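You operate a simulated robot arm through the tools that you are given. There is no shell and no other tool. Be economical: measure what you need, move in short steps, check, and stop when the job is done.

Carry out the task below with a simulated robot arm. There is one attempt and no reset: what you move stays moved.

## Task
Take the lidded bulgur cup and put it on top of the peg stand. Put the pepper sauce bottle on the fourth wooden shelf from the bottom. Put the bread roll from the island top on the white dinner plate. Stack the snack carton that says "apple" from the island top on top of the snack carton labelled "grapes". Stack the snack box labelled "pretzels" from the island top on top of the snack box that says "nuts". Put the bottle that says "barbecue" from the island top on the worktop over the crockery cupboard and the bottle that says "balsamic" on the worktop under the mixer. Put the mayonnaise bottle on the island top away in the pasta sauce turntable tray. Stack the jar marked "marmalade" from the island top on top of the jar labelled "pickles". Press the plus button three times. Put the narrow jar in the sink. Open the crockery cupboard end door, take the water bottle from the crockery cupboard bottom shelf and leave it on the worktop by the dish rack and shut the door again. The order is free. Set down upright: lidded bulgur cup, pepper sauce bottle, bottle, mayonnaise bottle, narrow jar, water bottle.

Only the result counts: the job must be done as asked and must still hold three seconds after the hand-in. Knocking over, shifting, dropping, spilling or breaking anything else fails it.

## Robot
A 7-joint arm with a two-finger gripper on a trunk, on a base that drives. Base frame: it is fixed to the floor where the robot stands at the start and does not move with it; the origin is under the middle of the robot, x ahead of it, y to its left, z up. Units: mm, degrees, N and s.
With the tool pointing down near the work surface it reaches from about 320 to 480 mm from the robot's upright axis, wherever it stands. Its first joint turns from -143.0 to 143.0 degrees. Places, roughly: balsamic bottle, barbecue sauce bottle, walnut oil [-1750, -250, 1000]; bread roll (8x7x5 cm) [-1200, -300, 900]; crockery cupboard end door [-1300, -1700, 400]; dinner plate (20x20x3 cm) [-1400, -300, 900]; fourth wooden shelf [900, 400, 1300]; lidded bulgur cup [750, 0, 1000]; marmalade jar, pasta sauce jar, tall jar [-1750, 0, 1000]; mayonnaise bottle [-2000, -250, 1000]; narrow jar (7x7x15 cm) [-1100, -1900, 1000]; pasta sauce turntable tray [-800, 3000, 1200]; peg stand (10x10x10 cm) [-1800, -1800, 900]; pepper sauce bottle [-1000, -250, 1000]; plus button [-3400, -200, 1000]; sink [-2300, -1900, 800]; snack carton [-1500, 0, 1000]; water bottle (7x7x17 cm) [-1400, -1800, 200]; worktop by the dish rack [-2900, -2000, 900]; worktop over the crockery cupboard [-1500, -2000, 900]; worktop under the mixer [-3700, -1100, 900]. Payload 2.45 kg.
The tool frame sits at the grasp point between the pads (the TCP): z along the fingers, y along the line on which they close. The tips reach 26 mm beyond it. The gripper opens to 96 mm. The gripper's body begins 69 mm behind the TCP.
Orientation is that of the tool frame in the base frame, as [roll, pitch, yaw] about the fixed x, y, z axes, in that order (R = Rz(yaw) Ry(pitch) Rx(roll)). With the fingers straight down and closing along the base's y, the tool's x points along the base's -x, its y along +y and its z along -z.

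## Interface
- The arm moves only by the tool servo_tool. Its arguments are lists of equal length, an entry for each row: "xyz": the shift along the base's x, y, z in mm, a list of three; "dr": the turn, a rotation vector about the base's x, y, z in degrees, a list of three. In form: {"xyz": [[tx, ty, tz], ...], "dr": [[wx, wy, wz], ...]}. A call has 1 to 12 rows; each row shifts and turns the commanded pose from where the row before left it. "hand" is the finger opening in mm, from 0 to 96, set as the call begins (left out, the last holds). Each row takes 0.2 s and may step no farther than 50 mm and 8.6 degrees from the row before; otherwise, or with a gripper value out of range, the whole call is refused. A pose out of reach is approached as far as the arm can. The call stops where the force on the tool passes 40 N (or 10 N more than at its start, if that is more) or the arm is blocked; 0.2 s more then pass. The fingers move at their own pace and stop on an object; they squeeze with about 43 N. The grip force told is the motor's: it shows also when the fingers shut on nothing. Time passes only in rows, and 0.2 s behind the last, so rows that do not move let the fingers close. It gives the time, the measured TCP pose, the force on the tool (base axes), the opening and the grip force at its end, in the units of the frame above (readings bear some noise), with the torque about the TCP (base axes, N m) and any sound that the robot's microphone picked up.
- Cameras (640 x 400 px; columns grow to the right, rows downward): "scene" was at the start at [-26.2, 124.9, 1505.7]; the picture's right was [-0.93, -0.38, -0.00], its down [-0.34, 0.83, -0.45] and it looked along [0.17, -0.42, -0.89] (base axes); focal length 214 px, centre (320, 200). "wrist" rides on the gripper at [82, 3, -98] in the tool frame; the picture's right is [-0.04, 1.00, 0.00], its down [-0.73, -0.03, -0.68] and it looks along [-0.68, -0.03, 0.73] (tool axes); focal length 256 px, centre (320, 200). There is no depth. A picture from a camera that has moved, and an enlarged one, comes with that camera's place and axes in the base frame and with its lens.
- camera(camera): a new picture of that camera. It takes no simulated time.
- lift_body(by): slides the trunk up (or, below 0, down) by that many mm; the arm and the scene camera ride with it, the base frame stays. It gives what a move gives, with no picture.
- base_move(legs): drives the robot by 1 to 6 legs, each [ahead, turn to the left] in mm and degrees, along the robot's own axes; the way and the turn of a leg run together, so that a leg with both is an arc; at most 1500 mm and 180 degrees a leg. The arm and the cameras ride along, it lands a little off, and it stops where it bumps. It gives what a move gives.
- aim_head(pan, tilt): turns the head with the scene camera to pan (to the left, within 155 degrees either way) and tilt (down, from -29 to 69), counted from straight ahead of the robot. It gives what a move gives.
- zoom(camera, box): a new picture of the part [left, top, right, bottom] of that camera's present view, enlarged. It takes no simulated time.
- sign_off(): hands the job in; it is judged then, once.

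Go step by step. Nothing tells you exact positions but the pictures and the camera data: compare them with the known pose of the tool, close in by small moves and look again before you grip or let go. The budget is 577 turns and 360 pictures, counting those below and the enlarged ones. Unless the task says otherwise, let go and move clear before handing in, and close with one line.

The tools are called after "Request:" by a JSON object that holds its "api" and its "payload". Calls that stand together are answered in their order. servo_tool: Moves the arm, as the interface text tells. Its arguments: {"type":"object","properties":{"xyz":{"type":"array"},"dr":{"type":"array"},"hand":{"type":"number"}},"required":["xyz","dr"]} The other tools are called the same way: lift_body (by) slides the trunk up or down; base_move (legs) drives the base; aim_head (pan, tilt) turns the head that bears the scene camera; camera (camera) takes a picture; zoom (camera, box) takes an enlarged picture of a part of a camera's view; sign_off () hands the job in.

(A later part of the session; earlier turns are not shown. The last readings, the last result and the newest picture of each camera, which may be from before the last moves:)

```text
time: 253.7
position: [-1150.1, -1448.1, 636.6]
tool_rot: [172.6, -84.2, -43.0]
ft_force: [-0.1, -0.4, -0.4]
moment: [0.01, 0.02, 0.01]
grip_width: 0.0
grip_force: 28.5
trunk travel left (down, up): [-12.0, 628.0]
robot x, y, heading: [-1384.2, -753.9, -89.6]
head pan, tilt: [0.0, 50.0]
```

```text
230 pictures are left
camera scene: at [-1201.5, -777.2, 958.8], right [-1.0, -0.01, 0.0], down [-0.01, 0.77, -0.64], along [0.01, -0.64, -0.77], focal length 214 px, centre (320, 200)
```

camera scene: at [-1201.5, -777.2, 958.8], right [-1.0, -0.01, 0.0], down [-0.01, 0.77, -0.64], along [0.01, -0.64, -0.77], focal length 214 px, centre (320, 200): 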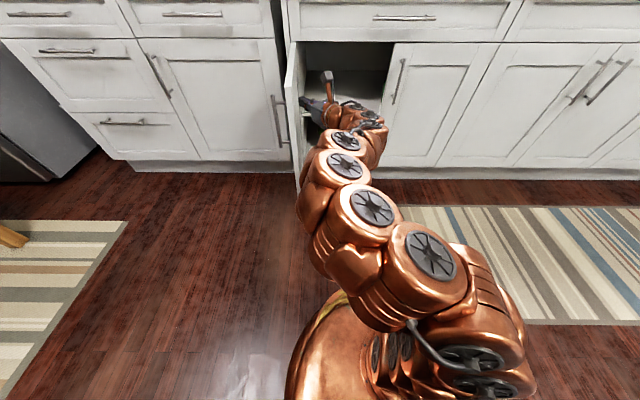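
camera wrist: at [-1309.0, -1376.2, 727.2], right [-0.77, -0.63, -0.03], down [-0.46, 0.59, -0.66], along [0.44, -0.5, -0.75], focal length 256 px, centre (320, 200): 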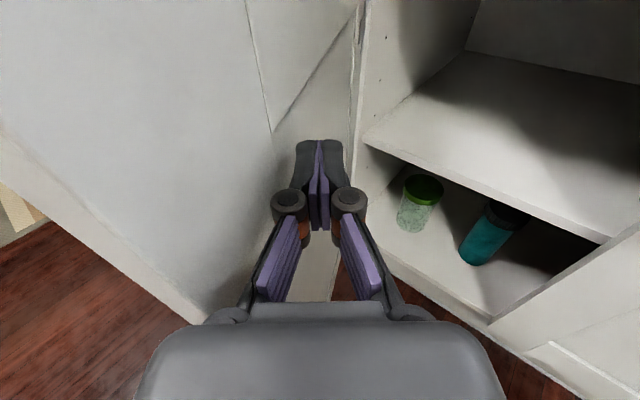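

The door stands about 90° open. Now I bring the tool back to the middle, pointing straight at the bottle.

Request:
{"api": "servo_tool", "payload": {"xyz": [[-40, 0, 0], [-40, 0, 0], [-40, 5, 0], [-40, 10, 0], [-40, 10, 0], [-38, 10, 0]], "dr": [[0, 0, -7.5], [0, 0, -8], [0, 0, -8], [0, 0, -8], [0, 0, -8], [0, 0, -8]]}}

Request:
{"api": "servo_tool", "payload": {"xyz": [[0, 0, -40], [0, 0, -40], [0, 0, -40], [0, 0, -40], [0, 0, -40]], "dr": [[0, 0, 0], [0, 0, 0], [0, 0, 0], [0, 0, 0], [0, 0, 0]]}}

Request:
{"api": "camera", "payload": {"camera": "wrist"}}

```text
time: 255.1
position: [-1389.7, -1413.8, 637.1]
tool_rot: [172.8, -84.2, -90.8]
ft_force: [0.6, -0.7, 0.5]
moment: [0.02, 0.0, 0.03]
grip_width: 0.1
grip_force: 28.7
trunk travel left (down, up): [-12.0, 628.0]
robot x, y, heading: [-1385.1, -753.5, -89.6]
head pan, tilt: [0.0, 50.0]
```

```text
time: 256.3
position: [-1375.5, -1426.7, 487.3]
tool_rot: [172.9, -84.1, -91.0]
ft_force: [0.6, 0.1, -0.8]
moment: [-0.02, -0.03, 0.02]
grip_width: 0.1
grip_force: 28.6
out of reach, approached as far as the arm can: row 3, 4, 5
trunk travel left (down, up): [-12.0, 628.0]
robot x, y, heading: [-1384.6, -751.6, -89.4]
head pan, tilt: [0.0, 50.0]
```

```text
229 pictures are left
camera wrist: at [-1365.3, -1337.0, 577.4], right [-0.99, 0.14, -0.03], down [0.12, 0.74, -0.66], along [-0.07, -0.66, -0.75], focal length 256 px, centre (320, 200)
```

wrist: 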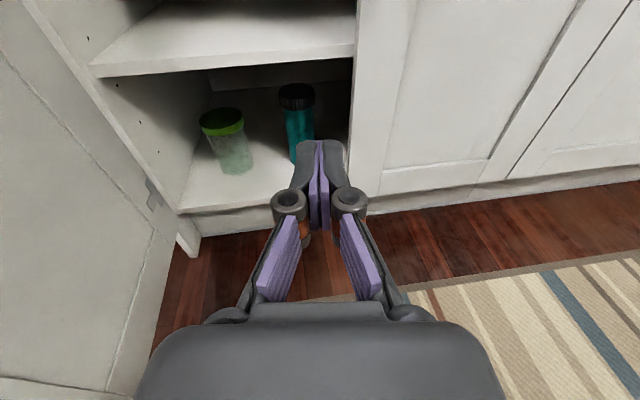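

Request:
{"api": "servo_tool", "payload": {"xyz": [[0, -30, -25], [0, -30, -30], [0, -30, -30], [0, -10, -35], [0, 0, -40], [0, 0, -40]], "dr": [[0, 0, 0], [0, 0, 0], [0, 0, 0], [0, 0, 0], [0, 0, 0], [0, 0, 0]]}}

Request:
{"api": "camera", "payload": {"camera": "wrist"}}

```text
time: 257.7
position: [-1375.7, -1525.4, 285.2]
tool_rot: [172.5, -84.1, -90.4]
ft_force: [-0.2, 0.6, 0.5]
moment: [0.0, 0.0, -0.04]
grip_width: 0.0
grip_force: 28.9
trunk travel left (down, up): [-12.0, 628.0]
robot x, y, heading: [-1385.9, -753.4, -89.5]
head pan, tilt: [0.0, 50.0]
```

```text
228 pictures are left
camera wrist: at [-1365.6, -1436.6, 376.2], right [-0.99, 0.14, -0.03], down [0.13, 0.74, -0.66], along [-0.08, -0.66, -0.75], focal length 256 px, centre (320, 200)
```

wrist: 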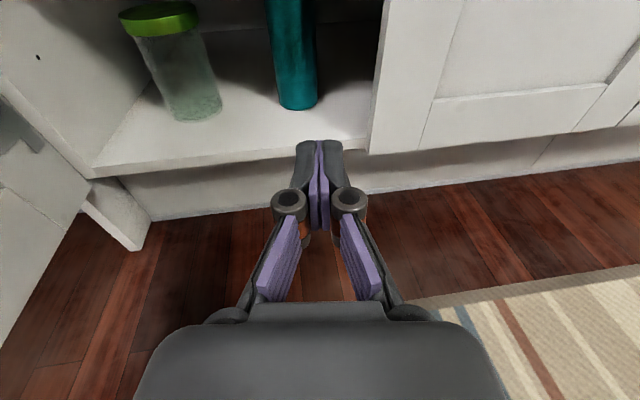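

The bottle base is near (-1387, -1825), shelf at z≈180. I square the tool, align in x, and drive in with the fingers closed.

Request:
{"api": "servo_tool", "payload": {"xyz": [[-6, 0, -8], [-5, 0, -8]], "dr": [[0, 0, 4], [0, 0, 4]]}}

Request:
{"api": "base_move", "payload": {"legs": [[180, 0]]}}

Request:
{"api": "camera", "payload": {"camera": "wrist"}}

Request:
{"api": "camera", "payload": {"camera": "scene"}}

```text
time: 258.3
position: [-1385.8, -1524.9, 271.3]
tool_rot: [172.5, -84.2, -82.4]
ft_force: [0.3, -0.6, -0.3]
moment: [0.02, 0.01, -0.01]
grip_width: 0.0
grip_force: 28.3
trunk travel left (down, up): [-12.0, 628.0]
robot x, y, heading: [-1386.1, -752.4, -89.8]
head pan, tilt: [0.0, 50.0]
```

```text
time: 259.8
position: [-1382.8, -1706.2, 270.7]
tool_rot: [172.4, -84.2, -82.5]
ft_force: [0.2, -0.4, 0.0]
moment: [-0.03, -0.01, 0.01]
grip_width: 0.0
grip_force: 28.7
trunk travel left (down, up): [-12.0, 628.0]
robot x, y, heading: [-1382.4, -935.1, -89.4]
head pan, tilt: [0.0, 50.0]
```

```text
227 pictures are left
camera wrist: at [-1387.2, -1616.6, 361.4], right [-1.0, 0.0, -0.03], down [0.02, 0.75, -0.66], along [0.02, -0.66, -0.75], focal length 256 px, centre (320, 200)
```

wrist: 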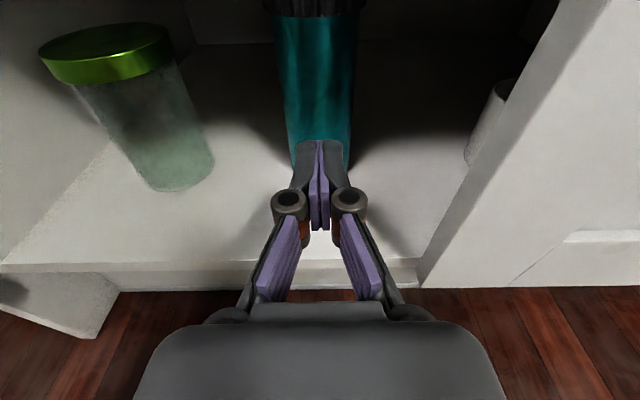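

```text
226 pictures are left
camera scene: at [-1200.0, -958.2, 958.8], right [-1.0, -0.01, 0.0], down [-0.01, 0.77, -0.64], along [0.01, -0.64, -0.77], focal length 214 px, centre (320, 200)
```

scene: 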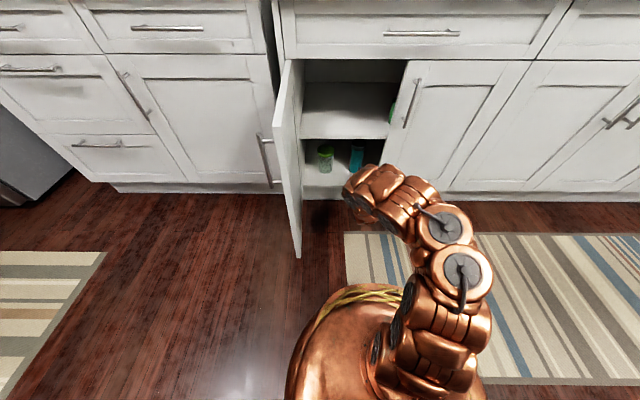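

Aligned with the bottle. I open to 86 mm and drive forward 120 mm.

Request:
{"api": "servo_tool", "payload": {"xyz": [[2, 0, 0], [0, 0, 0], [0, 0, 0], [0, 0, 0]], "dr": [[0, 0, 0], [0, 0, 0], [0, 0, 0], [0, 0, 0]], "hand": 86}}

Request:
{"api": "base_move", "payload": {"legs": [[90, 0]]}}

Request:
{"api": "camera", "payload": {"camera": "wrist"}}

```text
time: 260.8
position: [-1382.4, -1705.7, 271.3]
tool_rot: [172.5, -84.2, -82.6]
ft_force: [0.0, -0.6, 0.4]
moment: [0.0, -0.01, -0.01]
grip_width: 85.9
grip_force: 0.0
trunk travel left (down, up): [-12.0, 628.0]
robot x, y, heading: [-1384.0, -934.9, -89.5]
head pan, tilt: [0.0, 50.0]
```

```text
time: 261.9
position: [-1381.3, -1796.4, 271.0]
tool_rot: [172.4, -84.2, -82.3]
ft_force: [-0.1, 0.2, -1.1]
moment: [0.05, -0.01, 0.01]
grip_width: 86.1
grip_force: 0.0
trunk travel left (down, up): [-12.0, 628.0]
robot x, y, heading: [-1383.5, -1025.5, -89.5]
head pan, tilt: [0.0, 50.0]
```

```text
225 pictures are left
camera wrist: at [-1383.9, -1707.6, 361.5], right [-1.0, 0.0, -0.03], down [0.02, 0.75, -0.66], along [0.02, -0.66, -0.75], focal length 256 px, centre (320, 200)
```

wrist: 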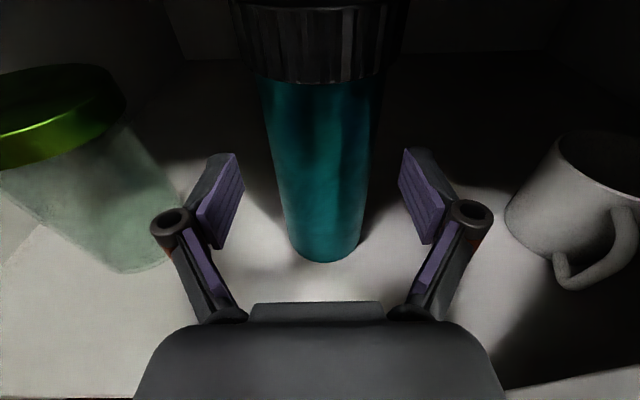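

Request:
{"api": "servo_tool", "payload": {"xyz": [[0, -18, 0], [0, -17, 0]], "dr": [[0, 0, 0], [0, 0, 0]]}}

Request:
{"api": "camera", "payload": {"camera": "wrist"}}

```text
time: 262.5
position: [-1380.4, -1832.2, 270.3]
tool_rot: [173.0, -84.2, -82.8]
ft_force: [0.1, 0.2, 0.1]
moment: [0.03, 0.02, 0.0]
grip_width: 86.0
grip_force: 0.0
trunk travel left (down, up): [-12.0, 628.0]
robot x, y, heading: [-1383.0, -1025.1, -89.7]
head pan, tilt: [0.0, 50.0]
```

```text
224 pictures are left
camera wrist: at [-1383.7, -1742.8, 361.2], right [-1.0, 0.0, -0.03], down [0.02, 0.75, -0.66], along [0.02, -0.66, -0.75], focal length 256 px, centre (320, 200)
```

wrist: 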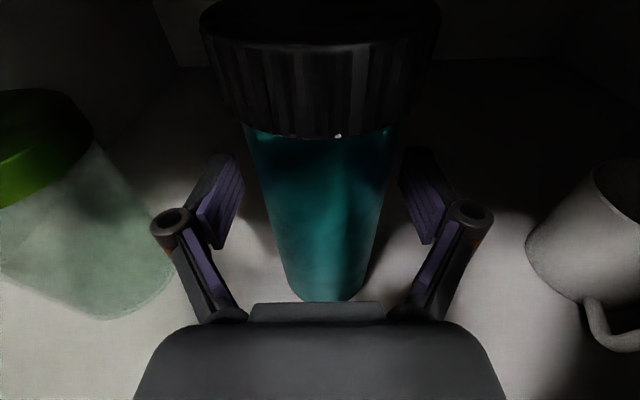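

Bottle is between the pads. Closing and lifting slightly.

Request:
{"api": "servo_tool", "payload": {"xyz": [[0, -4, 0], [0, 0, 0], [0, 0, 0], [0, 0, 0]], "dr": [[0, 0, 0], [0, 0, 0], [0, 0, 0], [0, 0, 0]], "hand": 0}}

Request:
{"api": "servo_tool", "payload": {"xyz": [[0, 0, 10], [0, 0, 15]], "dr": [[0, 0, 0], [0, 0, 0]]}}

Request:
{"api": "camera", "payload": {"camera": "wrist"}}

```text
time: 263.5
position: [-1380.9, -1836.2, 270.7]
tool_rot: [172.6, -84.2, -82.5]
ft_force: [0.6, 0.0, -0.5]
moment: [0.03, -0.17, -0.05]
grip_width: 59.6
grip_force: 42.8
trunk travel left (down, up): [-12.0, 628.0]
robot x, y, heading: [-1382.2, -1030.6, -89.4]
head pan, tilt: [0.0, 50.0]
```

```text
time: 264.1
position: [-1382.1, -1835.0, 294.2]
tool_rot: [172.8, -84.1, -82.9]
ft_force: [0.8, -0.5, -1.0]
moment: [0.01, 0.0, 0.0]
grip_width: 60.0
grip_force: 42.9
trunk travel left (down, up): [-12.0, 628.0]
robot x, y, heading: [-1381.3, -1024.0, -89.5]
head pan, tilt: [0.0, 50.0]
```

```text
223 pictures are left
camera wrist: at [-1384.6, -1746.1, 385.6], right [-1.0, 0.0, -0.03], down [0.02, 0.75, -0.66], along [0.02, -0.66, -0.75], focal length 256 px, centre (320, 200)
```

wrist: 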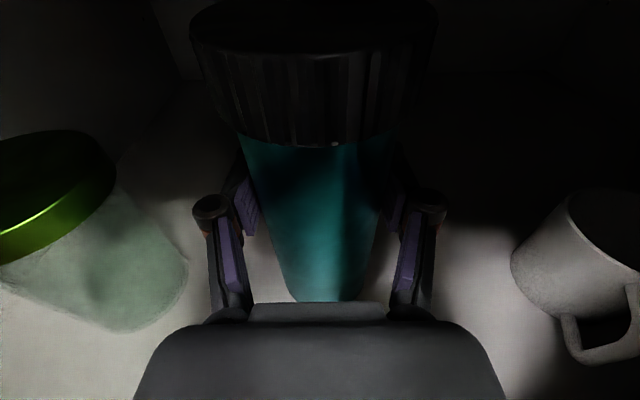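

The bottle is lifted. I back out of the cupboard.

Request:
{"api": "base_move", "payload": {"legs": [[-280, 0]]}}

Request:
{"api": "lift_body", "payload": {"by": 620}}

Request:
{"api": "camera", "payload": {"camera": "wrist"}}

```text
time: 266.1
position: [-1385.2, -1557.5, 295.5]
tool_rot: [172.4, -84.2, -82.6]
ft_force: [0.5, -0.2, -1.8]
moment: [0.02, 0.02, -0.03]
grip_width: 59.6
grip_force: 42.7
trunk travel left (down, up): [-12.0, 628.0]
robot x, y, heading: [-1383.1, -742.9, -89.4]
head pan, tilt: [0.0, 50.0]
```

```text
refused: 620 is not a number from -400 to 400
```

```text
222 pictures are left
camera wrist: at [-1387.8, -1467.6, 385.9], right [-1.0, 0.01, -0.03], down [0.02, 0.75, -0.66], along [0.02, -0.66, -0.75], focal length 256 px, centre (320, 200)
```

wrist: 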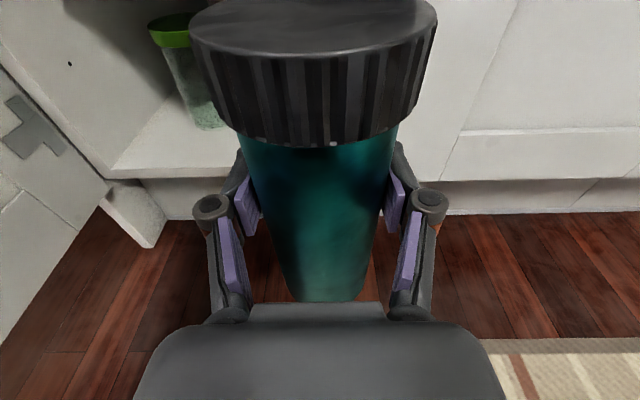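

Request:
{"api": "lift_body", "payload": {"by": 400}}

Request:
{"api": "lift_body", "payload": {"by": 220}}

Request:
{"api": "servo_tool", "payload": {"xyz": [[0, 10, 40], [0, 10, 45], [0, 10, 45], [0, 10, 45], [0, 10, 45]], "dr": [[0, 0, 0], [0, 0, 0], [0, 0, 0], [0, 0, 0], [0, 0, 0]]}}

Request:
{"api": "base_move", "payload": {"legs": [[0, -90], [1250, 0]]}}

Request:
{"api": "aim_head", "payload": {"pan": 40, "tilt": 35}}

Request:
{"api": "camera", "payload": {"camera": "scene"}}

```text
time: 269.9
position: [-1385.0, -1557.1, 694.3]
tool_rot: [172.5, -84.1, -82.6]
ft_force: [0.6, 0.0, -2.5]
moment: [0.0, 0.0, 0.0]
grip_width: 59.6
grip_force: 43.4
trunk travel left (down, up): [-412.0, 228.0]
robot x, y, heading: [-1379.7, -749.1, -89.7]
head pan, tilt: [0.0, 50.0]
```

```text
time: 272.2
position: [-1385.9, -1556.4, 915.4]
tool_rot: [172.6, -84.1, -82.7]
ft_force: [-0.8, 0.1, -2.2]
moment: [-0.01, -0.03, 0.01]
grip_width: 59.6
grip_force: 43.5
trunk travel left (down, up): [-632.0, 8.0]
robot x, y, heading: [-1384.1, -746.7, -89.6]
head pan, tilt: [0.0, 50.0]
```

```text
time: 273.4
position: [-1386.1, -1508.0, 1135.0]
tool_rot: [172.9, -84.2, -83.1]
ft_force: [0.4, -1.0, -2.8]
moment: [-0.02, -0.01, 0.02]
grip_width: 59.5
grip_force: 43.6
trunk travel left (down, up): [-632.0, 8.0]
robot x, y, heading: [-1382.4, -742.9, -89.5]
head pan, tilt: [0.0, 50.0]
```

```text
time: 276.1
position: [-1926.1, -1160.6, 1230.7]
tool_rot: [-64.5, -77.6, 105.5]
ft_force: [-25.4, 33.6, 33.1]
moment: [1.21, -1.8, 2.88]
grip_width: 57.8
grip_force: 43.2
trunk travel left (down, up): [-632.0, 8.0]
robot x, y, heading: [-1386.5, -750.3, -140.6]
head pan, tilt: [0.0, 50.0]
stopped in leg 1: the robot was blocked; the commanded pose is now the measured one
```

```text
time: 277.2
position: [-1919.3, -1147.1, 1182.2]
tool_rot: [-95.6, -69.6, 133.8]
ft_force: [-0.1, -3.8, -4.2]
moment: [-0.08, 0.13, -0.2]
grip_width: 59.4
grip_force: 43.3
trunk travel left (down, up): [-632.0, 8.0]
robot x, y, heading: [-1384.2, -746.8, -140.3]
head pan, tilt: [40.0, 35.0]
```

```text
221 pictures are left
camera scene: at [-1211.9, -988.8, 1595.0], right [-0.98, 0.18, 0.03], down [0.09, 0.59, -0.8], along [-0.16, -0.79, -0.59], focal length 214 px, centre (320, 200)
```

scene: 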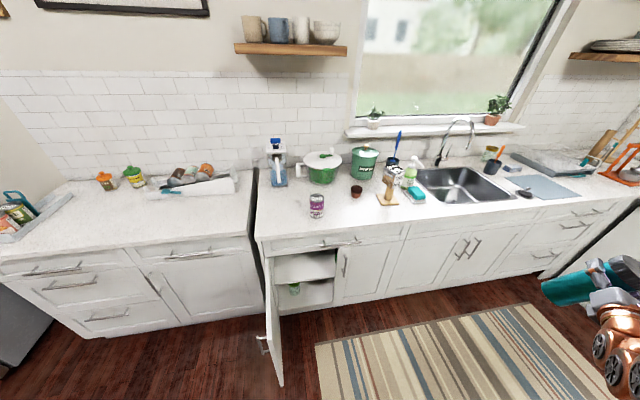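

The turn was blocked and the hand got twisted. I look at the island and at what was hit.

Request:
{"api": "aim_head", "payload": {"pan": -75, "tilt": 40}}

Request:
{"api": "camera", "payload": {"camera": "scene"}}

Request:
{"api": "camera", "payload": {"camera": "wrist"}}

```text
time: 279.1
position: [-1915.3, -1149.3, 1186.1]
tool_rot: [-94.1, -69.6, 132.8]
ft_force: [-0.2, 0.1, -1.8]
moment: [0.02, 0.06, 0.0]
grip_width: 59.6
grip_force: 42.9
trunk travel left (down, up): [-632.0, 8.0]
robot x, y, heading: [-1381.0, -751.1, -139.9]
head pan, tilt: [-75.0, 40.0]
```

```text
220 pictures are left
camera scene: at [-1262.5, -848.7, 1592.7], right [0.57, 0.82, 0.01], down [0.51, -0.35, -0.79], along [-0.64, 0.46, -0.62], focal length 214 px, centre (320, 200)
```

scene: 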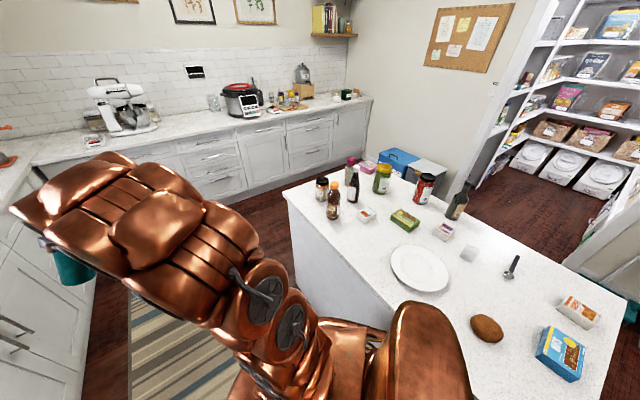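

```text
219 pictures are left
camera wrist: at [-1861.0, -1064.2, 1262.9], right [-0.57, 0.72, -0.39], down [0.72, 0.22, -0.66], along [-0.39, -0.66, -0.64], focal length 256 px, centre (320, 200)
```

wrist: 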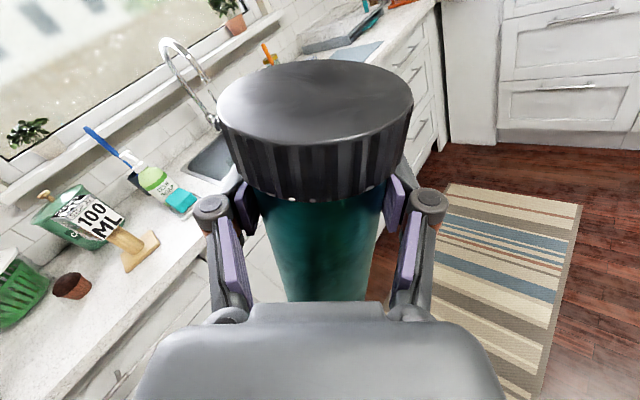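

The island is undisturbed; the trunk must have brushed its edge. I drive forward away from the island, then fix the hand's roll.

Request:
{"api": "base_move", "payload": {"legs": [[220, 0]]}}

Request:
{"api": "camera", "payload": {"camera": "wrist"}}

```text
time: 279.8
position: [-1967.7, -1090.9, 1176.9]
tool_rot: [-93.6, -65.9, 131.5]
ft_force: [0.4, -1.3, -1.3]
moment: [0.07, -0.03, -0.08]
grip_width: 59.4
grip_force: 42.8
trunk travel left (down, up): [-632.0, 8.0]
robot x, y, heading: [-1392.7, -753.9, -140.8]
head pan, tilt: [-75.0, 40.0]
stopped in leg 1: the robot was blocked; the commanded pose is now the measured one
```

```text
218 pictures are left
camera wrist: at [-1913.9, -1003.3, 1251.4], right [-0.55, 0.71, -0.44], down [0.75, 0.17, -0.64], along [-0.38, -0.68, -0.63], focal length 256 px, centre (320, 200)
```

wrist: 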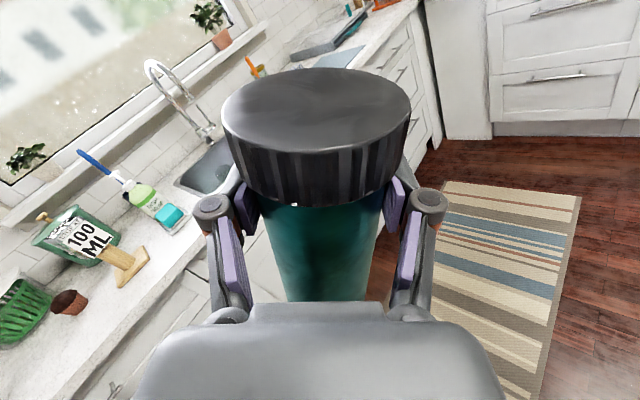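

Request:
{"api": "aim_head", "payload": {"pan": -60, "tilt": 65}}

Request:
{"api": "camera", "payload": {"camera": "scene"}}

Request:
{"api": "aim_head", "payload": {"pan": 120, "tilt": 65}}

Request:
{"api": "camera", "payload": {"camera": "scene"}}

```text
time: 280.7
position: [-1963.4, -1094.4, 1177.2]
tool_rot: [-93.3, -65.8, 131.4]
ft_force: [-1.8, 0.3, -2.6]
moment: [-0.03, 0.06, 0.03]
grip_width: 59.5
grip_force: 42.8
trunk travel left (down, up): [-632.0, 8.0]
robot x, y, heading: [-1386.7, -751.7, -140.5]
head pan, tilt: [-60.0, 65.0]
```

```text
217 pictures are left
camera scene: at [-1263.2, -871.3, 1559.8], right [0.35, 0.94, 0.01], down [0.84, -0.31, -0.44], along [-0.41, 0.17, -0.9], focal length 214 px, centre (320, 200)
```

scene: 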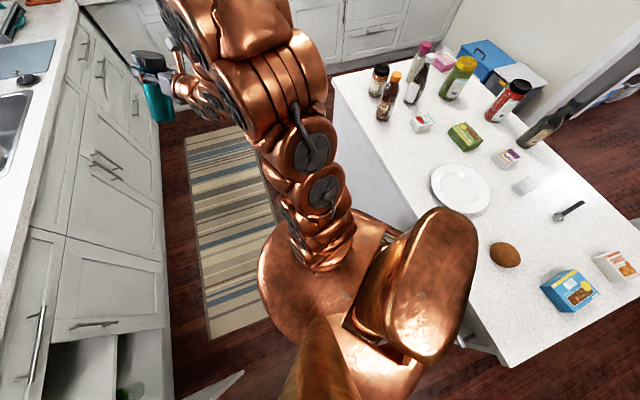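

```text
time: 283.4
position: [-1964.4, -1094.7, 1178.1]
tool_rot: [-93.1, -65.7, 131.2]
ft_force: [0.0, 0.0, -2.7]
moment: [0.03, 0.02, -0.04]
grip_width: 59.8
grip_force: 43.0
trunk travel left (down, up): [-632.0, 8.0]
robot x, y, heading: [-1385.4, -752.6, -140.5]
head pan, tilt: [120.0, 65.0]
```

```text
216 pictures are left
camera scene: at [-1150.5, -913.2, 1557.2], right [-0.35, -0.94, -0.01], down [-0.85, 0.33, -0.4], along [0.38, -0.13, -0.92], focal length 214 px, centre (320, 200)
```

scene: 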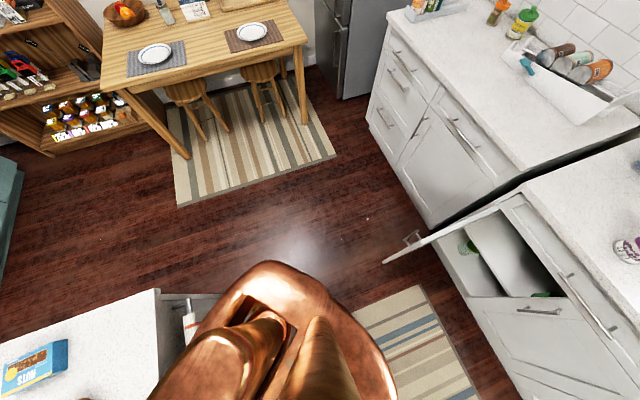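

The rear column seems to press on the island edge. I turn back left a little and then drive forward away from it.

Request:
{"api": "base_move", "payload": {"legs": [[0, 25]]}}

```text
time: 284.1
position: [-2001.3, -1047.1, 1165.4]
tool_rot: [-93.3, -62.8, 131.2]
ft_force: [0.2, 0.2, -2.7]
moment: [0.05, 0.06, 0.07]
grip_width: 59.5
grip_force: 43.5
trunk travel left (down, up): [-632.0, 8.0]
robot x, y, heading: [-1388.3, -752.1, -140.8]
head pan, tilt: [120.0, 65.0]
stopped in leg 1: the robot was blocked; the commanded pose is now the measured one
```

Request:
{"api": "aim_head", "payload": {"pan": -120, "tilt": 69}}

Request:
{"api": "camera", "payload": {"camera": "scene"}}

Request:
{"api": "aim_head", "payload": {"pan": 155, "tilt": 69}}

Request:
{"api": "camera", "payload": {"camera": "scene"}}

```text
time: 287.5
position: [-1997.3, -1052.1, 1167.2]
tool_rot: [-93.2, -62.9, 131.6]
ft_force: [0.9, 0.2, -1.7]
moment: [0.03, 0.0, -0.02]
grip_width: 59.1
grip_force: 43.2
trunk travel left (down, up): [-632.0, 8.0]
robot x, y, heading: [-1380.5, -757.9, -140.3]
head pan, tilt: [-120.0, 68.8]
```

```text
215 pictures are left
camera scene: at [-1217.5, -835.1, 1556.1], right [0.99, 0.17, -0.01], down [0.15, -0.91, -0.38], along [-0.07, 0.37, -0.92], focal length 214 px, centre (320, 200)
```

scene: 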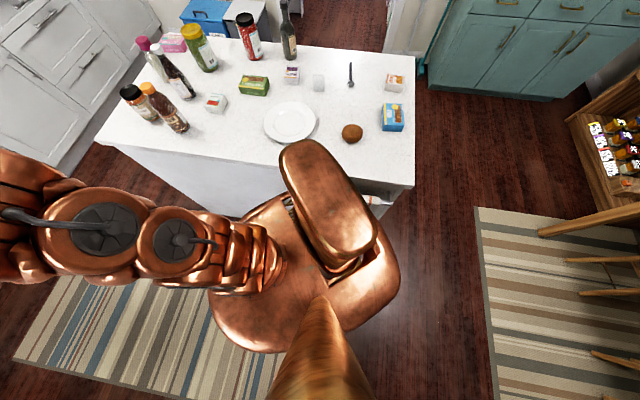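

```text
time: 291.3
position: [-1998.9, -1053.5, 1166.3]
tool_rot: [-93.2, -62.9, 131.5]
ft_force: [0.2, 0.8, -2.2]
moment: [0.02, 0.07, -0.02]
grip_width: 59.6
grip_force: 42.6
trunk travel left (down, up): [-632.0, 8.0]
robot x, y, heading: [-1386.2, -758.7, -140.6]
head pan, tilt: [154.7, 68.8]
```

```text
214 pictures are left
camera scene: at [-1156.6, -874.6, 1554.8], right [0.25, -0.97, -0.02], down [-0.91, -0.22, -0.35], along [0.34, 0.1, -0.93], focal length 214 px, centre (320, 200)
```

scene: 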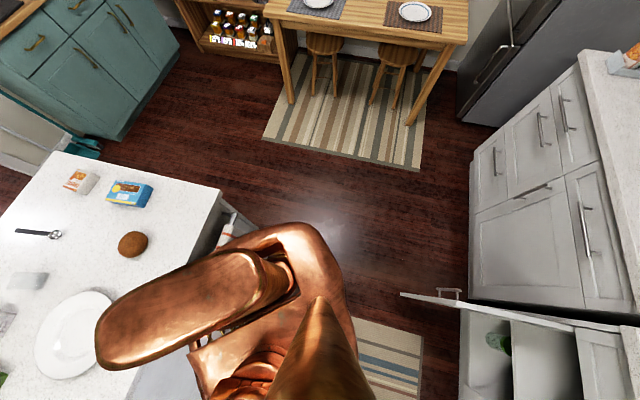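

Request:
{"api": "base_move", "payload": {"legs": [[40, 0]]}}

Request:
{"api": "base_move", "payload": {"legs": [[0, -10]]}}

```text
time: 292.2
position: [-2030.9, -1076.2, 1167.5]
tool_rot: [-93.1, -62.7, 131.3]
ft_force: [-0.2, 1.2, -3.0]
moment: [0.0, 0.05, 0.08]
grip_width: 59.6
grip_force: 42.4
trunk travel left (down, up): [-632.0, 8.0]
robot x, y, heading: [-1419.1, -780.5, -140.3]
head pan, tilt: [154.7, 68.8]
```

```text
time: 293.3
position: [-2071.6, -967.6, 1165.7]
tool_rot: [-93.3, -62.8, 121.6]
ft_force: [0.1, 0.9, -2.2]
moment: [0.03, 0.01, -0.02]
grip_width: 59.4
grip_force: 42.7
trunk travel left (down, up): [-632.0, 8.0]
robot x, y, heading: [-1415.4, -778.9, -150.1]
head pan, tilt: [154.7, 68.8]
```

Free again. I drive on away from the island, then straighten the hand.

Request:
{"api": "base_move", "payload": {"legs": [[250, 0]]}}

Request:
{"api": "camera", "payload": {"camera": "wrist"}}

```text
time: 295.1
position: [-2288.4, -1090.1, 1166.2]
tool_rot: [-93.2, -62.8, 121.4]
ft_force: [0.9, 0.8, -2.3]
moment: [0.08, 0.02, -0.01]
grip_width: 59.4
grip_force: 42.5
trunk travel left (down, up): [-632.0, 8.0]
robot x, y, heading: [-1632.8, -906.9, -150.4]
head pan, tilt: [154.7, 68.8]
```

```text
213 pictures are left
camera wrist: at [-2223.9, -1008.5, 1238.8], right [-0.41, 0.77, -0.49], down [0.78, 0.02, -0.62], along [-0.47, -0.64, -0.61], focal length 256 px, centre (320, 200)
```

wrist: 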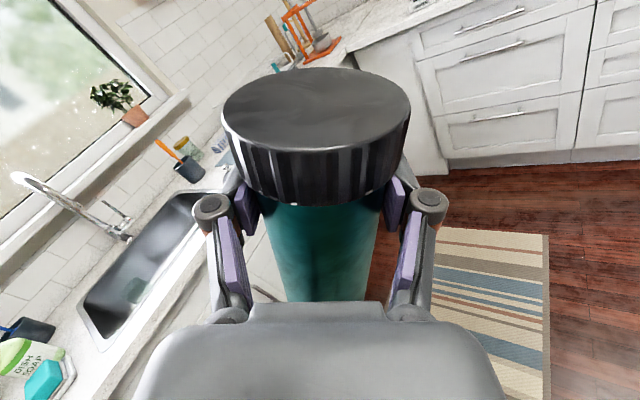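

The bottle is rolled by about 27°. I rotate it back upright.

Request:
{"api": "servo_tool", "payload": {"xyz": [[0, 0, 0], [0, 0, 0], [0, 0, 0], [0, 0, 0]], "dr": [[6.45, 2.33, 0.43], [6.45, 2.33, 0.43], [6.45, 2.33, 0.43], [6.45, 2.33, 0.43]]}}

Request:
{"api": "aim_head", "payload": {"pan": 30, "tilt": 35}}

Request:
{"api": "camera", "payload": {"camera": "scene"}}

Request:
{"api": "camera", "payload": {"camera": "wrist"}}

```text
time: 296.1
position: [-2288.4, -1089.8, 1167.6]
tool_rot: [179.6, -84.3, -151.0]
ft_force: [0.2, -0.5, -3.0]
moment: [0.01, -0.02, 0.04]
grip_width: 59.5
grip_force: 43.2
trunk travel left (down, up): [-632.0, 8.0]
robot x, y, heading: [-1629.9, -905.5, -150.2]
head pan, tilt: [154.7, 68.8]
```

```text
time: 298.1
position: [-2288.1, -1090.7, 1166.6]
tool_rot: [-179.5, -84.2, -151.9]
ft_force: [0.2, -0.2, -2.7]
moment: [0.02, 0.01, 0.02]
grip_width: 59.5
grip_force: 42.6
trunk travel left (down, up): [-632.0, 8.0]
robot x, y, heading: [-1634.1, -903.4, -150.3]
head pan, tilt: [30.0, 35.0]
```

```text
212 pictures are left
camera scene: at [-1543.7, -1112.9, 1600.5], right [-0.86, 0.5, 0.0], down [0.29, 0.5, -0.82], along [-0.41, -0.71, -0.57], focal length 214 px, centre (320, 200)
```

scene: 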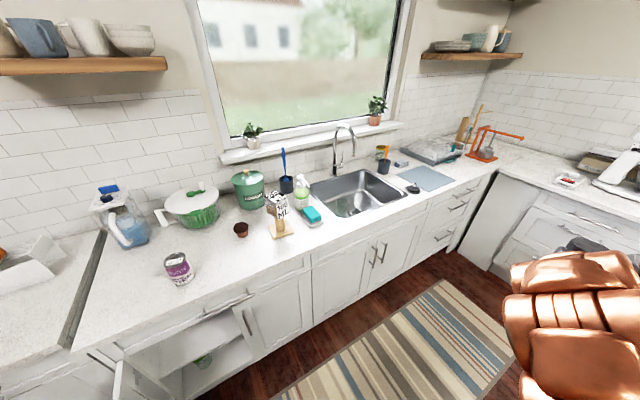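

```text
211 pictures are left
camera wrist: at [-2212.3, -1044.2, 1256.3], right [-0.48, 0.88, -0.04], down [0.67, 0.33, -0.66], along [-0.57, -0.34, -0.75], focal length 256 px, centre (320, 200)
```

wrist: 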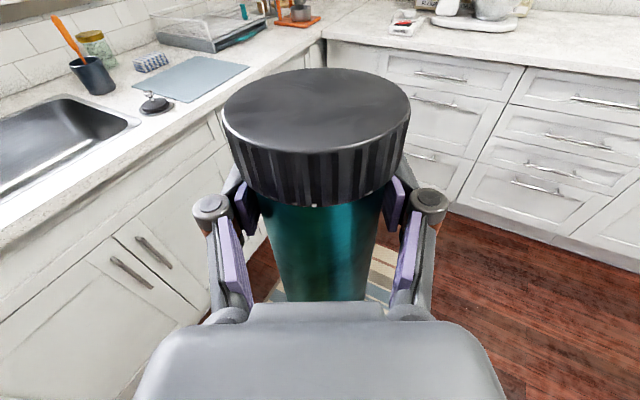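

Bottle upright. I look closer at the worktop by the dish rack.

Request:
{"api": "zoom", "payload": {"camera": "scene", "box": [340, 110, 540, 235]}}

```text
3.20 times, centred on (440, 172) of scene
camera zoom: at [-1543.7, -1112.9, 1600.5], right [-0.86, 0.5, 0.0], down [0.29, 0.5, -0.82], along [-0.41, -0.71, -0.57], focal length 686 px, centre (-64, 288)
```

zoom: 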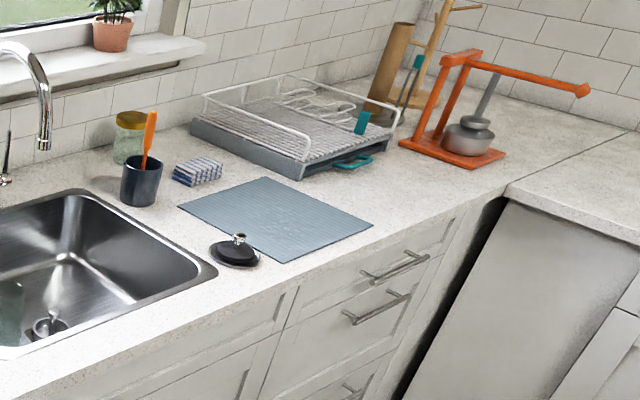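

I choose a bare spot between mat and rack, about (-2948, -2060). I drive there, staying well off the island.

Request:
{"api": "base_move", "payload": {"legs": [[0, -20], [1166, 0], [0, 80]]}}

Request:
{"api": "aim_head", "payload": {"pan": -20, "tilt": 40}}

Request:
{"api": "camera", "payload": {"camera": "scene"}}

Request:
{"api": "camera", "payload": {"camera": "wrist"}}

```text
time: 308.6
position: [-2950.1, -1761.3, 1165.4]
tool_rot: [-179.9, -84.3, -91.2]
ft_force: [-0.2, -0.5, -1.3]
moment: [0.01, -0.01, -0.02]
grip_width: 59.5
grip_force: 43.1
trunk travel left (down, up): [-632.0, 8.0]
robot x, y, heading: [-2786.0, -1099.9, -90.0]
head pan, tilt: [30.0, 35.0]
```

```text
time: 309.8
position: [-2951.2, -1761.5, 1166.5]
tool_rot: [-179.9, -84.2, -91.4]
ft_force: [-0.4, 0.9, -2.0]
moment: [0.03, -0.02, -0.03]
grip_width: 59.3
grip_force: 42.8
trunk travel left (down, up): [-632.0, 8.0]
robot x, y, heading: [-2786.1, -1101.3, -90.1]
head pan, tilt: [-20.0, 40.0]
```

```text
209 pictures are left
camera scene: at [-2631.3, -1129.0, 1593.0], right [-0.94, 0.34, 0.0], down [0.22, 0.6, -0.77], along [-0.26, -0.72, -0.64], focal length 214 px, centre (320, 200)
```

scene: 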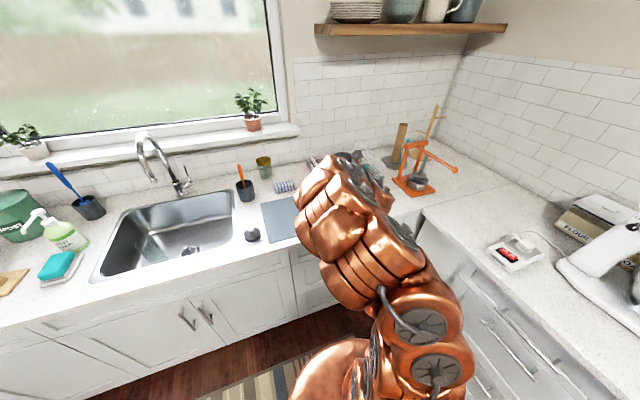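

```text
208 pictures are left
camera wrist: at [-2952.8, -1671.6, 1256.4], right [-1.0, 0.03, -0.04], down [0.05, 0.75, -0.66], along [0.01, -0.66, -0.75], focal length 256 px, centre (320, 200)
```

wrist: 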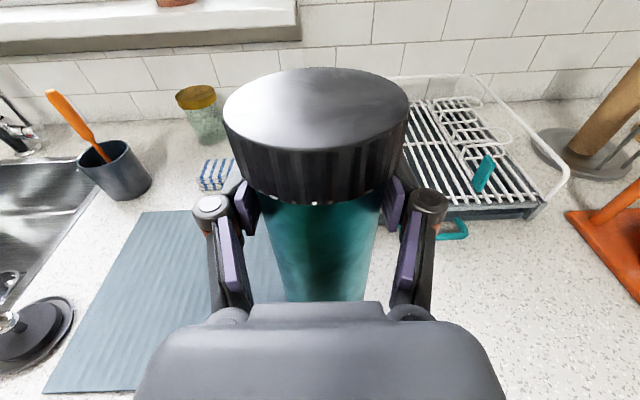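

There is a bare strip about 150 mm wide between mat and rack, centred at x≈-2985. I move over it.

Request:
{"api": "base_move", "payload": {"legs": [[130, 0]]}}

Request:
{"api": "servo_tool", "payload": {"xyz": [[-12, -36, 0], [-11, -36, -30], [-11, -36, -30]], "dr": [[0, 0, 0], [0, 0, 0], [0, 0, 0]]}}

Request:
{"api": "camera", "payload": {"camera": "wrist"}}

```text
time: 311.1
position: [-2951.4, -1890.5, 1166.1]
tool_rot: [-180.0, -84.4, -91.3]
ft_force: [0.2, -0.4, -1.8]
moment: [0.01, 0.0, 0.01]
grip_width: 60.0
grip_force: 42.8
trunk travel left (down, up): [-632.0, 8.0]
robot x, y, heading: [-2782.6, -1229.0, -90.7]
head pan, tilt: [-20.0, 40.0]
```

```text
time: 311.9
position: [-2987.7, -1998.2, 1101.4]
tool_rot: [179.1, -83.8, -90.6]
ft_force: [-11.1, -1.3, -4.8]
moment: [-0.22, 1.15, 0.37]
grip_width: 59.4
grip_force: 42.8
trunk travel left (down, up): [-632.0, 8.0]
robot x, y, heading: [-2786.3, -1226.2, -90.1]
head pan, tilt: [-20.0, 40.0]
```

```text
207 pictures are left
camera wrist: at [-2989.1, -1909.4, 1192.6], right [-1.0, 0.03, -0.04], down [0.05, 0.75, -0.66], along [0.01, -0.66, -0.75], focal length 256 px, centre (320, 200)
```

wrist: 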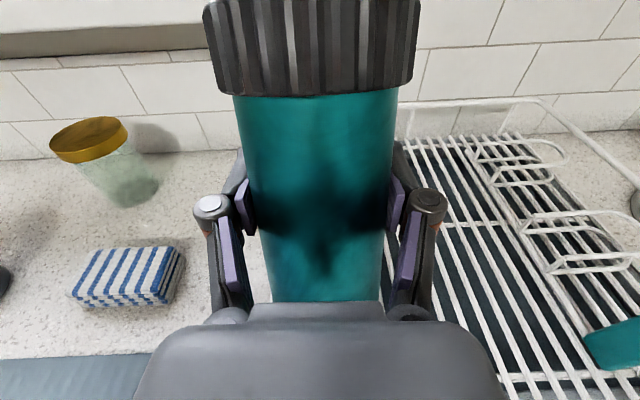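

The bottle slid up in the grip: something is already under it. I look from the scene camera.

Request:
{"api": "aim_head", "payload": {"pan": -25, "tilt": 42}}

Request:
{"api": "camera", "payload": {"camera": "scene"}}

Request:
{"api": "zoom", "payload": {"camera": "wrist", "box": [180, 100, 500, 300]}}

```text
time: 312.5
position: [-2987.0, -1997.1, 1105.4]
tool_rot: [-179.8, -84.2, -91.6]
ft_force: [-14.2, 2.6, -6.1]
moment: [-0.06, 1.36, 0.54]
grip_width: 59.5
grip_force: 42.9
trunk travel left (down, up): [-632.0, 8.0]
robot x, y, heading: [-2782.6, -1229.5, -90.5]
head pan, tilt: [-25.0, 42.0]
```

```text
206 pictures are left
camera scene: at [-2639.5, -1255.1, 1590.1], right [-0.9, 0.43, 0.0], down [0.29, 0.61, -0.74], along [-0.32, -0.67, -0.67], focal length 214 px, centre (320, 200)
```

scene: 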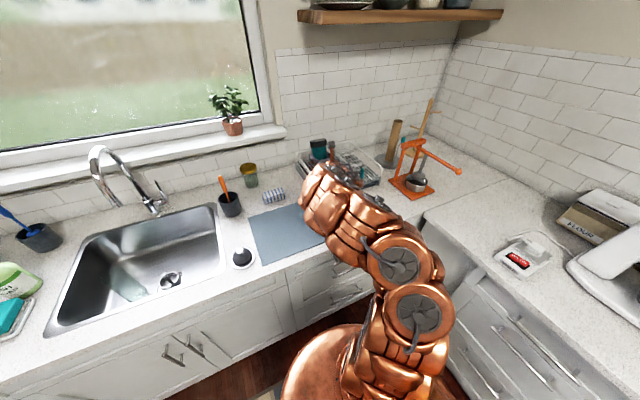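

```text
2.00 times, centred on (340, 200) of wrist
camera zoom: at [-2989.3, -1908.8, 1195.5], right [-1.0, 0.03, -0.04], down [0.05, 0.75, -0.66], along [0.01, -0.66, -0.75], focal length 512 px, centre (280, 200)
```

zoom: 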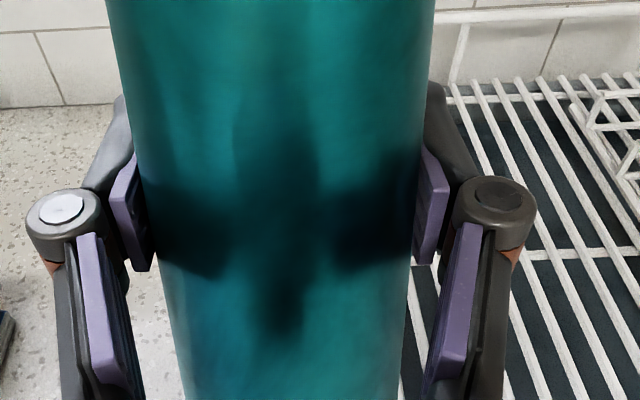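

Request:
{"api": "servo_tool", "payload": {"xyz": [[0, 10, 35], [0, 10, 35], [0, 10, 30]], "dr": [[0, 0, 0], [0, 0, 0], [0, 0, 0]]}}

Request:
{"api": "camera", "payload": {"camera": "wrist"}}

Request:
{"api": "zoom", "payload": {"camera": "scene", "box": [240, 110, 440, 235]}}

```text
time: 313.3
position: [-2985.4, -1967.4, 1205.3]
tool_rot: [-179.8, -84.3, -91.5]
ft_force: [0.1, -0.5, -2.8]
moment: [-0.07, 0.0, 0.0]
grip_width: 59.4
grip_force: 42.8
trunk travel left (down, up): [-632.0, 8.0]
robot x, y, heading: [-2785.4, -1234.4, -89.8]
head pan, tilt: [-25.0, 42.0]
```

```text
204 pictures are left
camera wrist: at [-2986.5, -1879.2, 1296.6], right [-1.0, 0.03, -0.04], down [0.05, 0.75, -0.66], along [0.01, -0.66, -0.75], focal length 256 px, centre (320, 200)
```

wrist: 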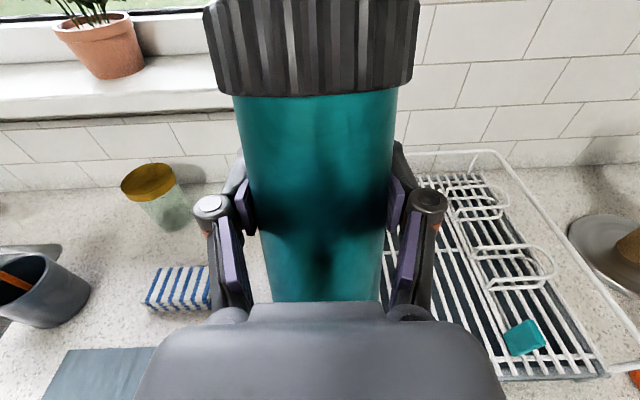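

```text
3.20 times, centred on (340, 172) of scene
camera zoom: at [-2638.3, -1254.9, 1590.1], right [-0.9, 0.43, 0.0], down [0.29, 0.61, -0.74], along [-0.32, -0.67, -0.67], focal length 686 px, centre (256, 288)
```

zoom: 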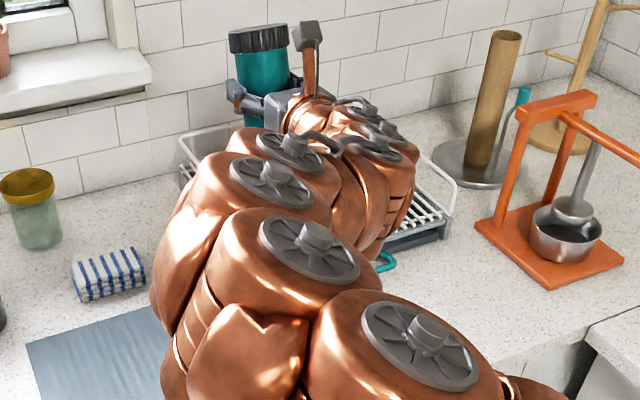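

I see: the rack extends further left than I thought, and the bottle had touched it; it slid up about 37 mm in the grip but is still upright. The whole worktop section counts as "by the dish rack", so I choose the bare spot in front of the rack, about (-3035, -1830).

Request:
{"api": "base_move", "payload": {"legs": [[-115, 0]]}}

Request:
{"api": "servo_tool", "payload": {"xyz": [[-25, 10, 0], [-25, 12, 0]], "dr": [[0, 0, 0], [0, 0, 0]]}}

Request:
{"api": "camera", "payload": {"camera": "wrist"}}

Request:
{"api": "zoom", "payload": {"camera": "scene", "box": [240, 100, 480, 250]}}

```text
time: 314.5
position: [-2985.0, -1854.2, 1204.6]
tool_rot: [-179.9, -84.3, -91.3]
ft_force: [-0.6, 0.3, -2.2]
moment: [-0.02, 0.01, 0.02]
grip_width: 59.3
grip_force: 43.1
trunk travel left (down, up): [-632.0, 8.0]
robot x, y, heading: [-2784.3, -1116.8, -90.5]
head pan, tilt: [-25.0, 42.0]
```

```text
time: 315.1
position: [-3034.3, -1831.1, 1204.1]
tool_rot: [179.8, -84.3, -90.9]
ft_force: [0.1, -0.5, -1.3]
moment: [-0.03, -0.02, -0.02]
grip_width: 59.1
grip_force: 42.8
trunk travel left (down, up): [-632.0, 8.0]
robot x, y, heading: [-2786.3, -1114.1, -90.4]
head pan, tilt: [-25.0, 42.0]
```

```text
202 pictures are left
camera wrist: at [-3036.8, -1742.1, 1295.7], right [-1.0, 0.03, -0.04], down [0.05, 0.75, -0.66], along [0.01, -0.66, -0.75], focal length 256 px, centre (320, 200)
```

wrist: 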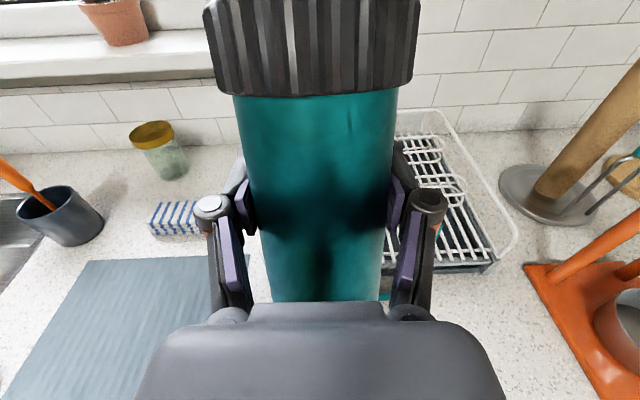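

```text
2.67 times, centred on (360, 175) of scene
camera zoom: at [-2637.4, -1140.2, 1590.0], right [-0.9, 0.43, 0.0], down [0.29, 0.61, -0.74], along [-0.32, -0.67, -0.67], focal length 572 px, centre (213, 267)
```

zoom: 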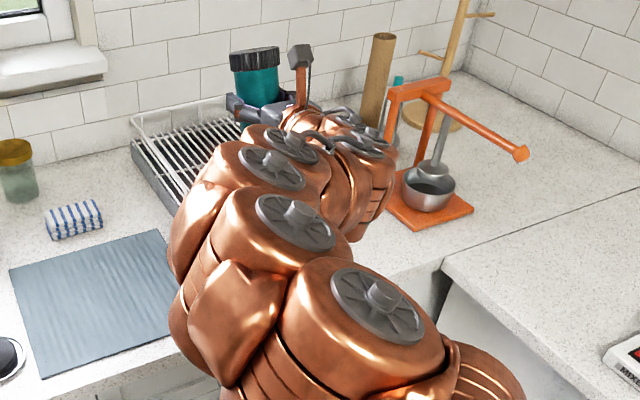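

The rack's front edge is at y≈-1922; the bottle at y -1831 is clear of it. Lowering.

Request:
{"api": "lift_body", "payload": {"by": -205}}

Request:
{"api": "servo_tool", "payload": {"xyz": [[0, 5, -4], [0, 0, -4], [0, 0, -4], [0, 0, -4]], "dr": [[0, 0, 0], [0, 0, 0], [0, 0, 0], [0, 0, 0]]}}

Request:
{"api": "camera", "payload": {"camera": "wrist"}}

```text
time: 317.4
position: [-3033.9, -1830.0, 1003.5]
tool_rot: [-179.8, -84.8, -91.4]
ft_force: [-1.6, -6.3, 36.2]
moment: [-0.24, 0.11, 0.03]
grip_width: 59.3
grip_force: 43.0
trunk travel left (down, up): [-427.0, 213.0]
robot x, y, heading: [-2787.8, -1114.0, -90.4]
head pan, tilt: [-25.0, 42.0]
```

```text
time: 318.4
position: [-3034.8, -1824.1, 985.3]
tool_rot: [-179.8, -84.4, -91.4]
ft_force: [1.9, -2.7, 34.9]
moment: [0.04, -0.2, -0.02]
grip_width: 59.4
grip_force: 42.6
trunk travel left (down, up): [-427.0, 213.0]
robot x, y, heading: [-2782.7, -1118.8, -90.1]
head pan, tilt: [-25.0, 42.0]
```

```text
200 pictures are left
camera wrist: at [-3036.2, -1735.8, 1075.7], right [-1.0, 0.03, -0.04], down [0.05, 0.75, -0.66], along [0.01, -0.67, -0.75], focal length 256 px, centre (320, 200)
```

wrist: 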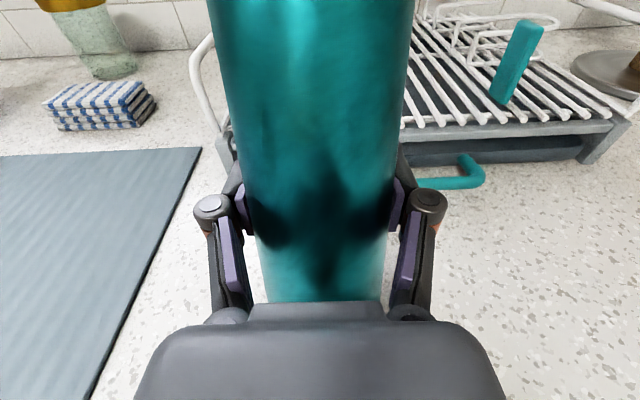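

It stands on the worktop (35 N). I ease up, open moderately and back off.

Request:
{"api": "servo_tool", "payload": {"xyz": [[0, 0, 3], [0, 0, 0]], "dr": [[0, 0, 0], [0, 0, 0]]}}

Request:
{"api": "servo_tool", "payload": {"xyz": [[0, 0, 0], [0, 0, 0], [0, 0, 0]], "dr": [[0, 0, 0], [0, 0, 0], [0, 0, 0]], "hand": 84}}

Request:
{"api": "base_move", "payload": {"legs": [[-180, 0]]}}

Request:
{"api": "camera", "payload": {"camera": "wrist"}}

```text
time: 318.9
position: [-3035.5, -1824.8, 984.6]
tool_rot: [179.7, -84.2, -91.0]
ft_force: [4.8, 1.6, 9.9]
moment: [0.15, -0.37, 0.03]
grip_width: 59.2
grip_force: 43.0
trunk travel left (down, up): [-427.0, 213.0]
robot x, y, heading: [-2784.4, -1119.7, -90.2]
head pan, tilt: [-25.0, 42.0]
```

```text
time: 319.8
position: [-3035.8, -1826.7, 986.6]
tool_rot: [180.0, -84.2, -91.3]
ft_force: [0.4, 0.3, -0.3]
moment: [0.0, 0.01, -0.01]
grip_width: 83.7
grip_force: 0.0
trunk travel left (down, up): [-427.0, 213.0]
robot x, y, heading: [-2785.0, -1113.2, -90.4]
head pan, tilt: [-25.0, 42.0]
```

```text
time: 321.2
position: [-3034.4, -1648.2, 985.4]
tool_rot: [-179.9, -84.4, -91.3]
ft_force: [-0.8, -0.3, -0.4]
moment: [0.0, 0.01, 0.02]
grip_width: 84.0
grip_force: 0.1
trunk travel left (down, up): [-427.0, 213.0]
robot x, y, heading: [-2781.4, -936.7, -90.2]
head pan, tilt: [-25.0, 42.0]
```

```text
199 pictures are left
camera wrist: at [-3036.0, -1558.2, 1077.5], right [-1.0, 0.03, -0.04], down [0.05, 0.75, -0.66], along [0.01, -0.66, -0.75], focal length 256 px, centre (320, 200)
```

wrist: 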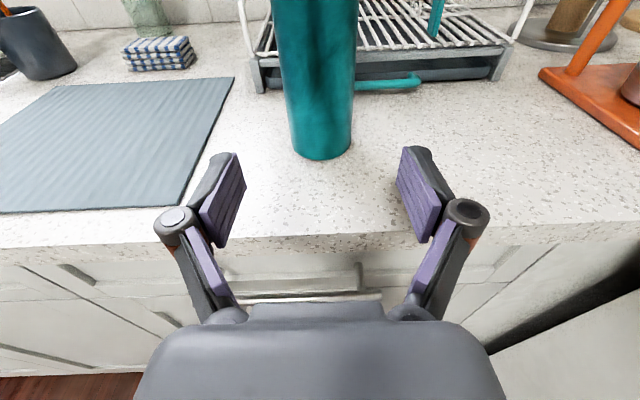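

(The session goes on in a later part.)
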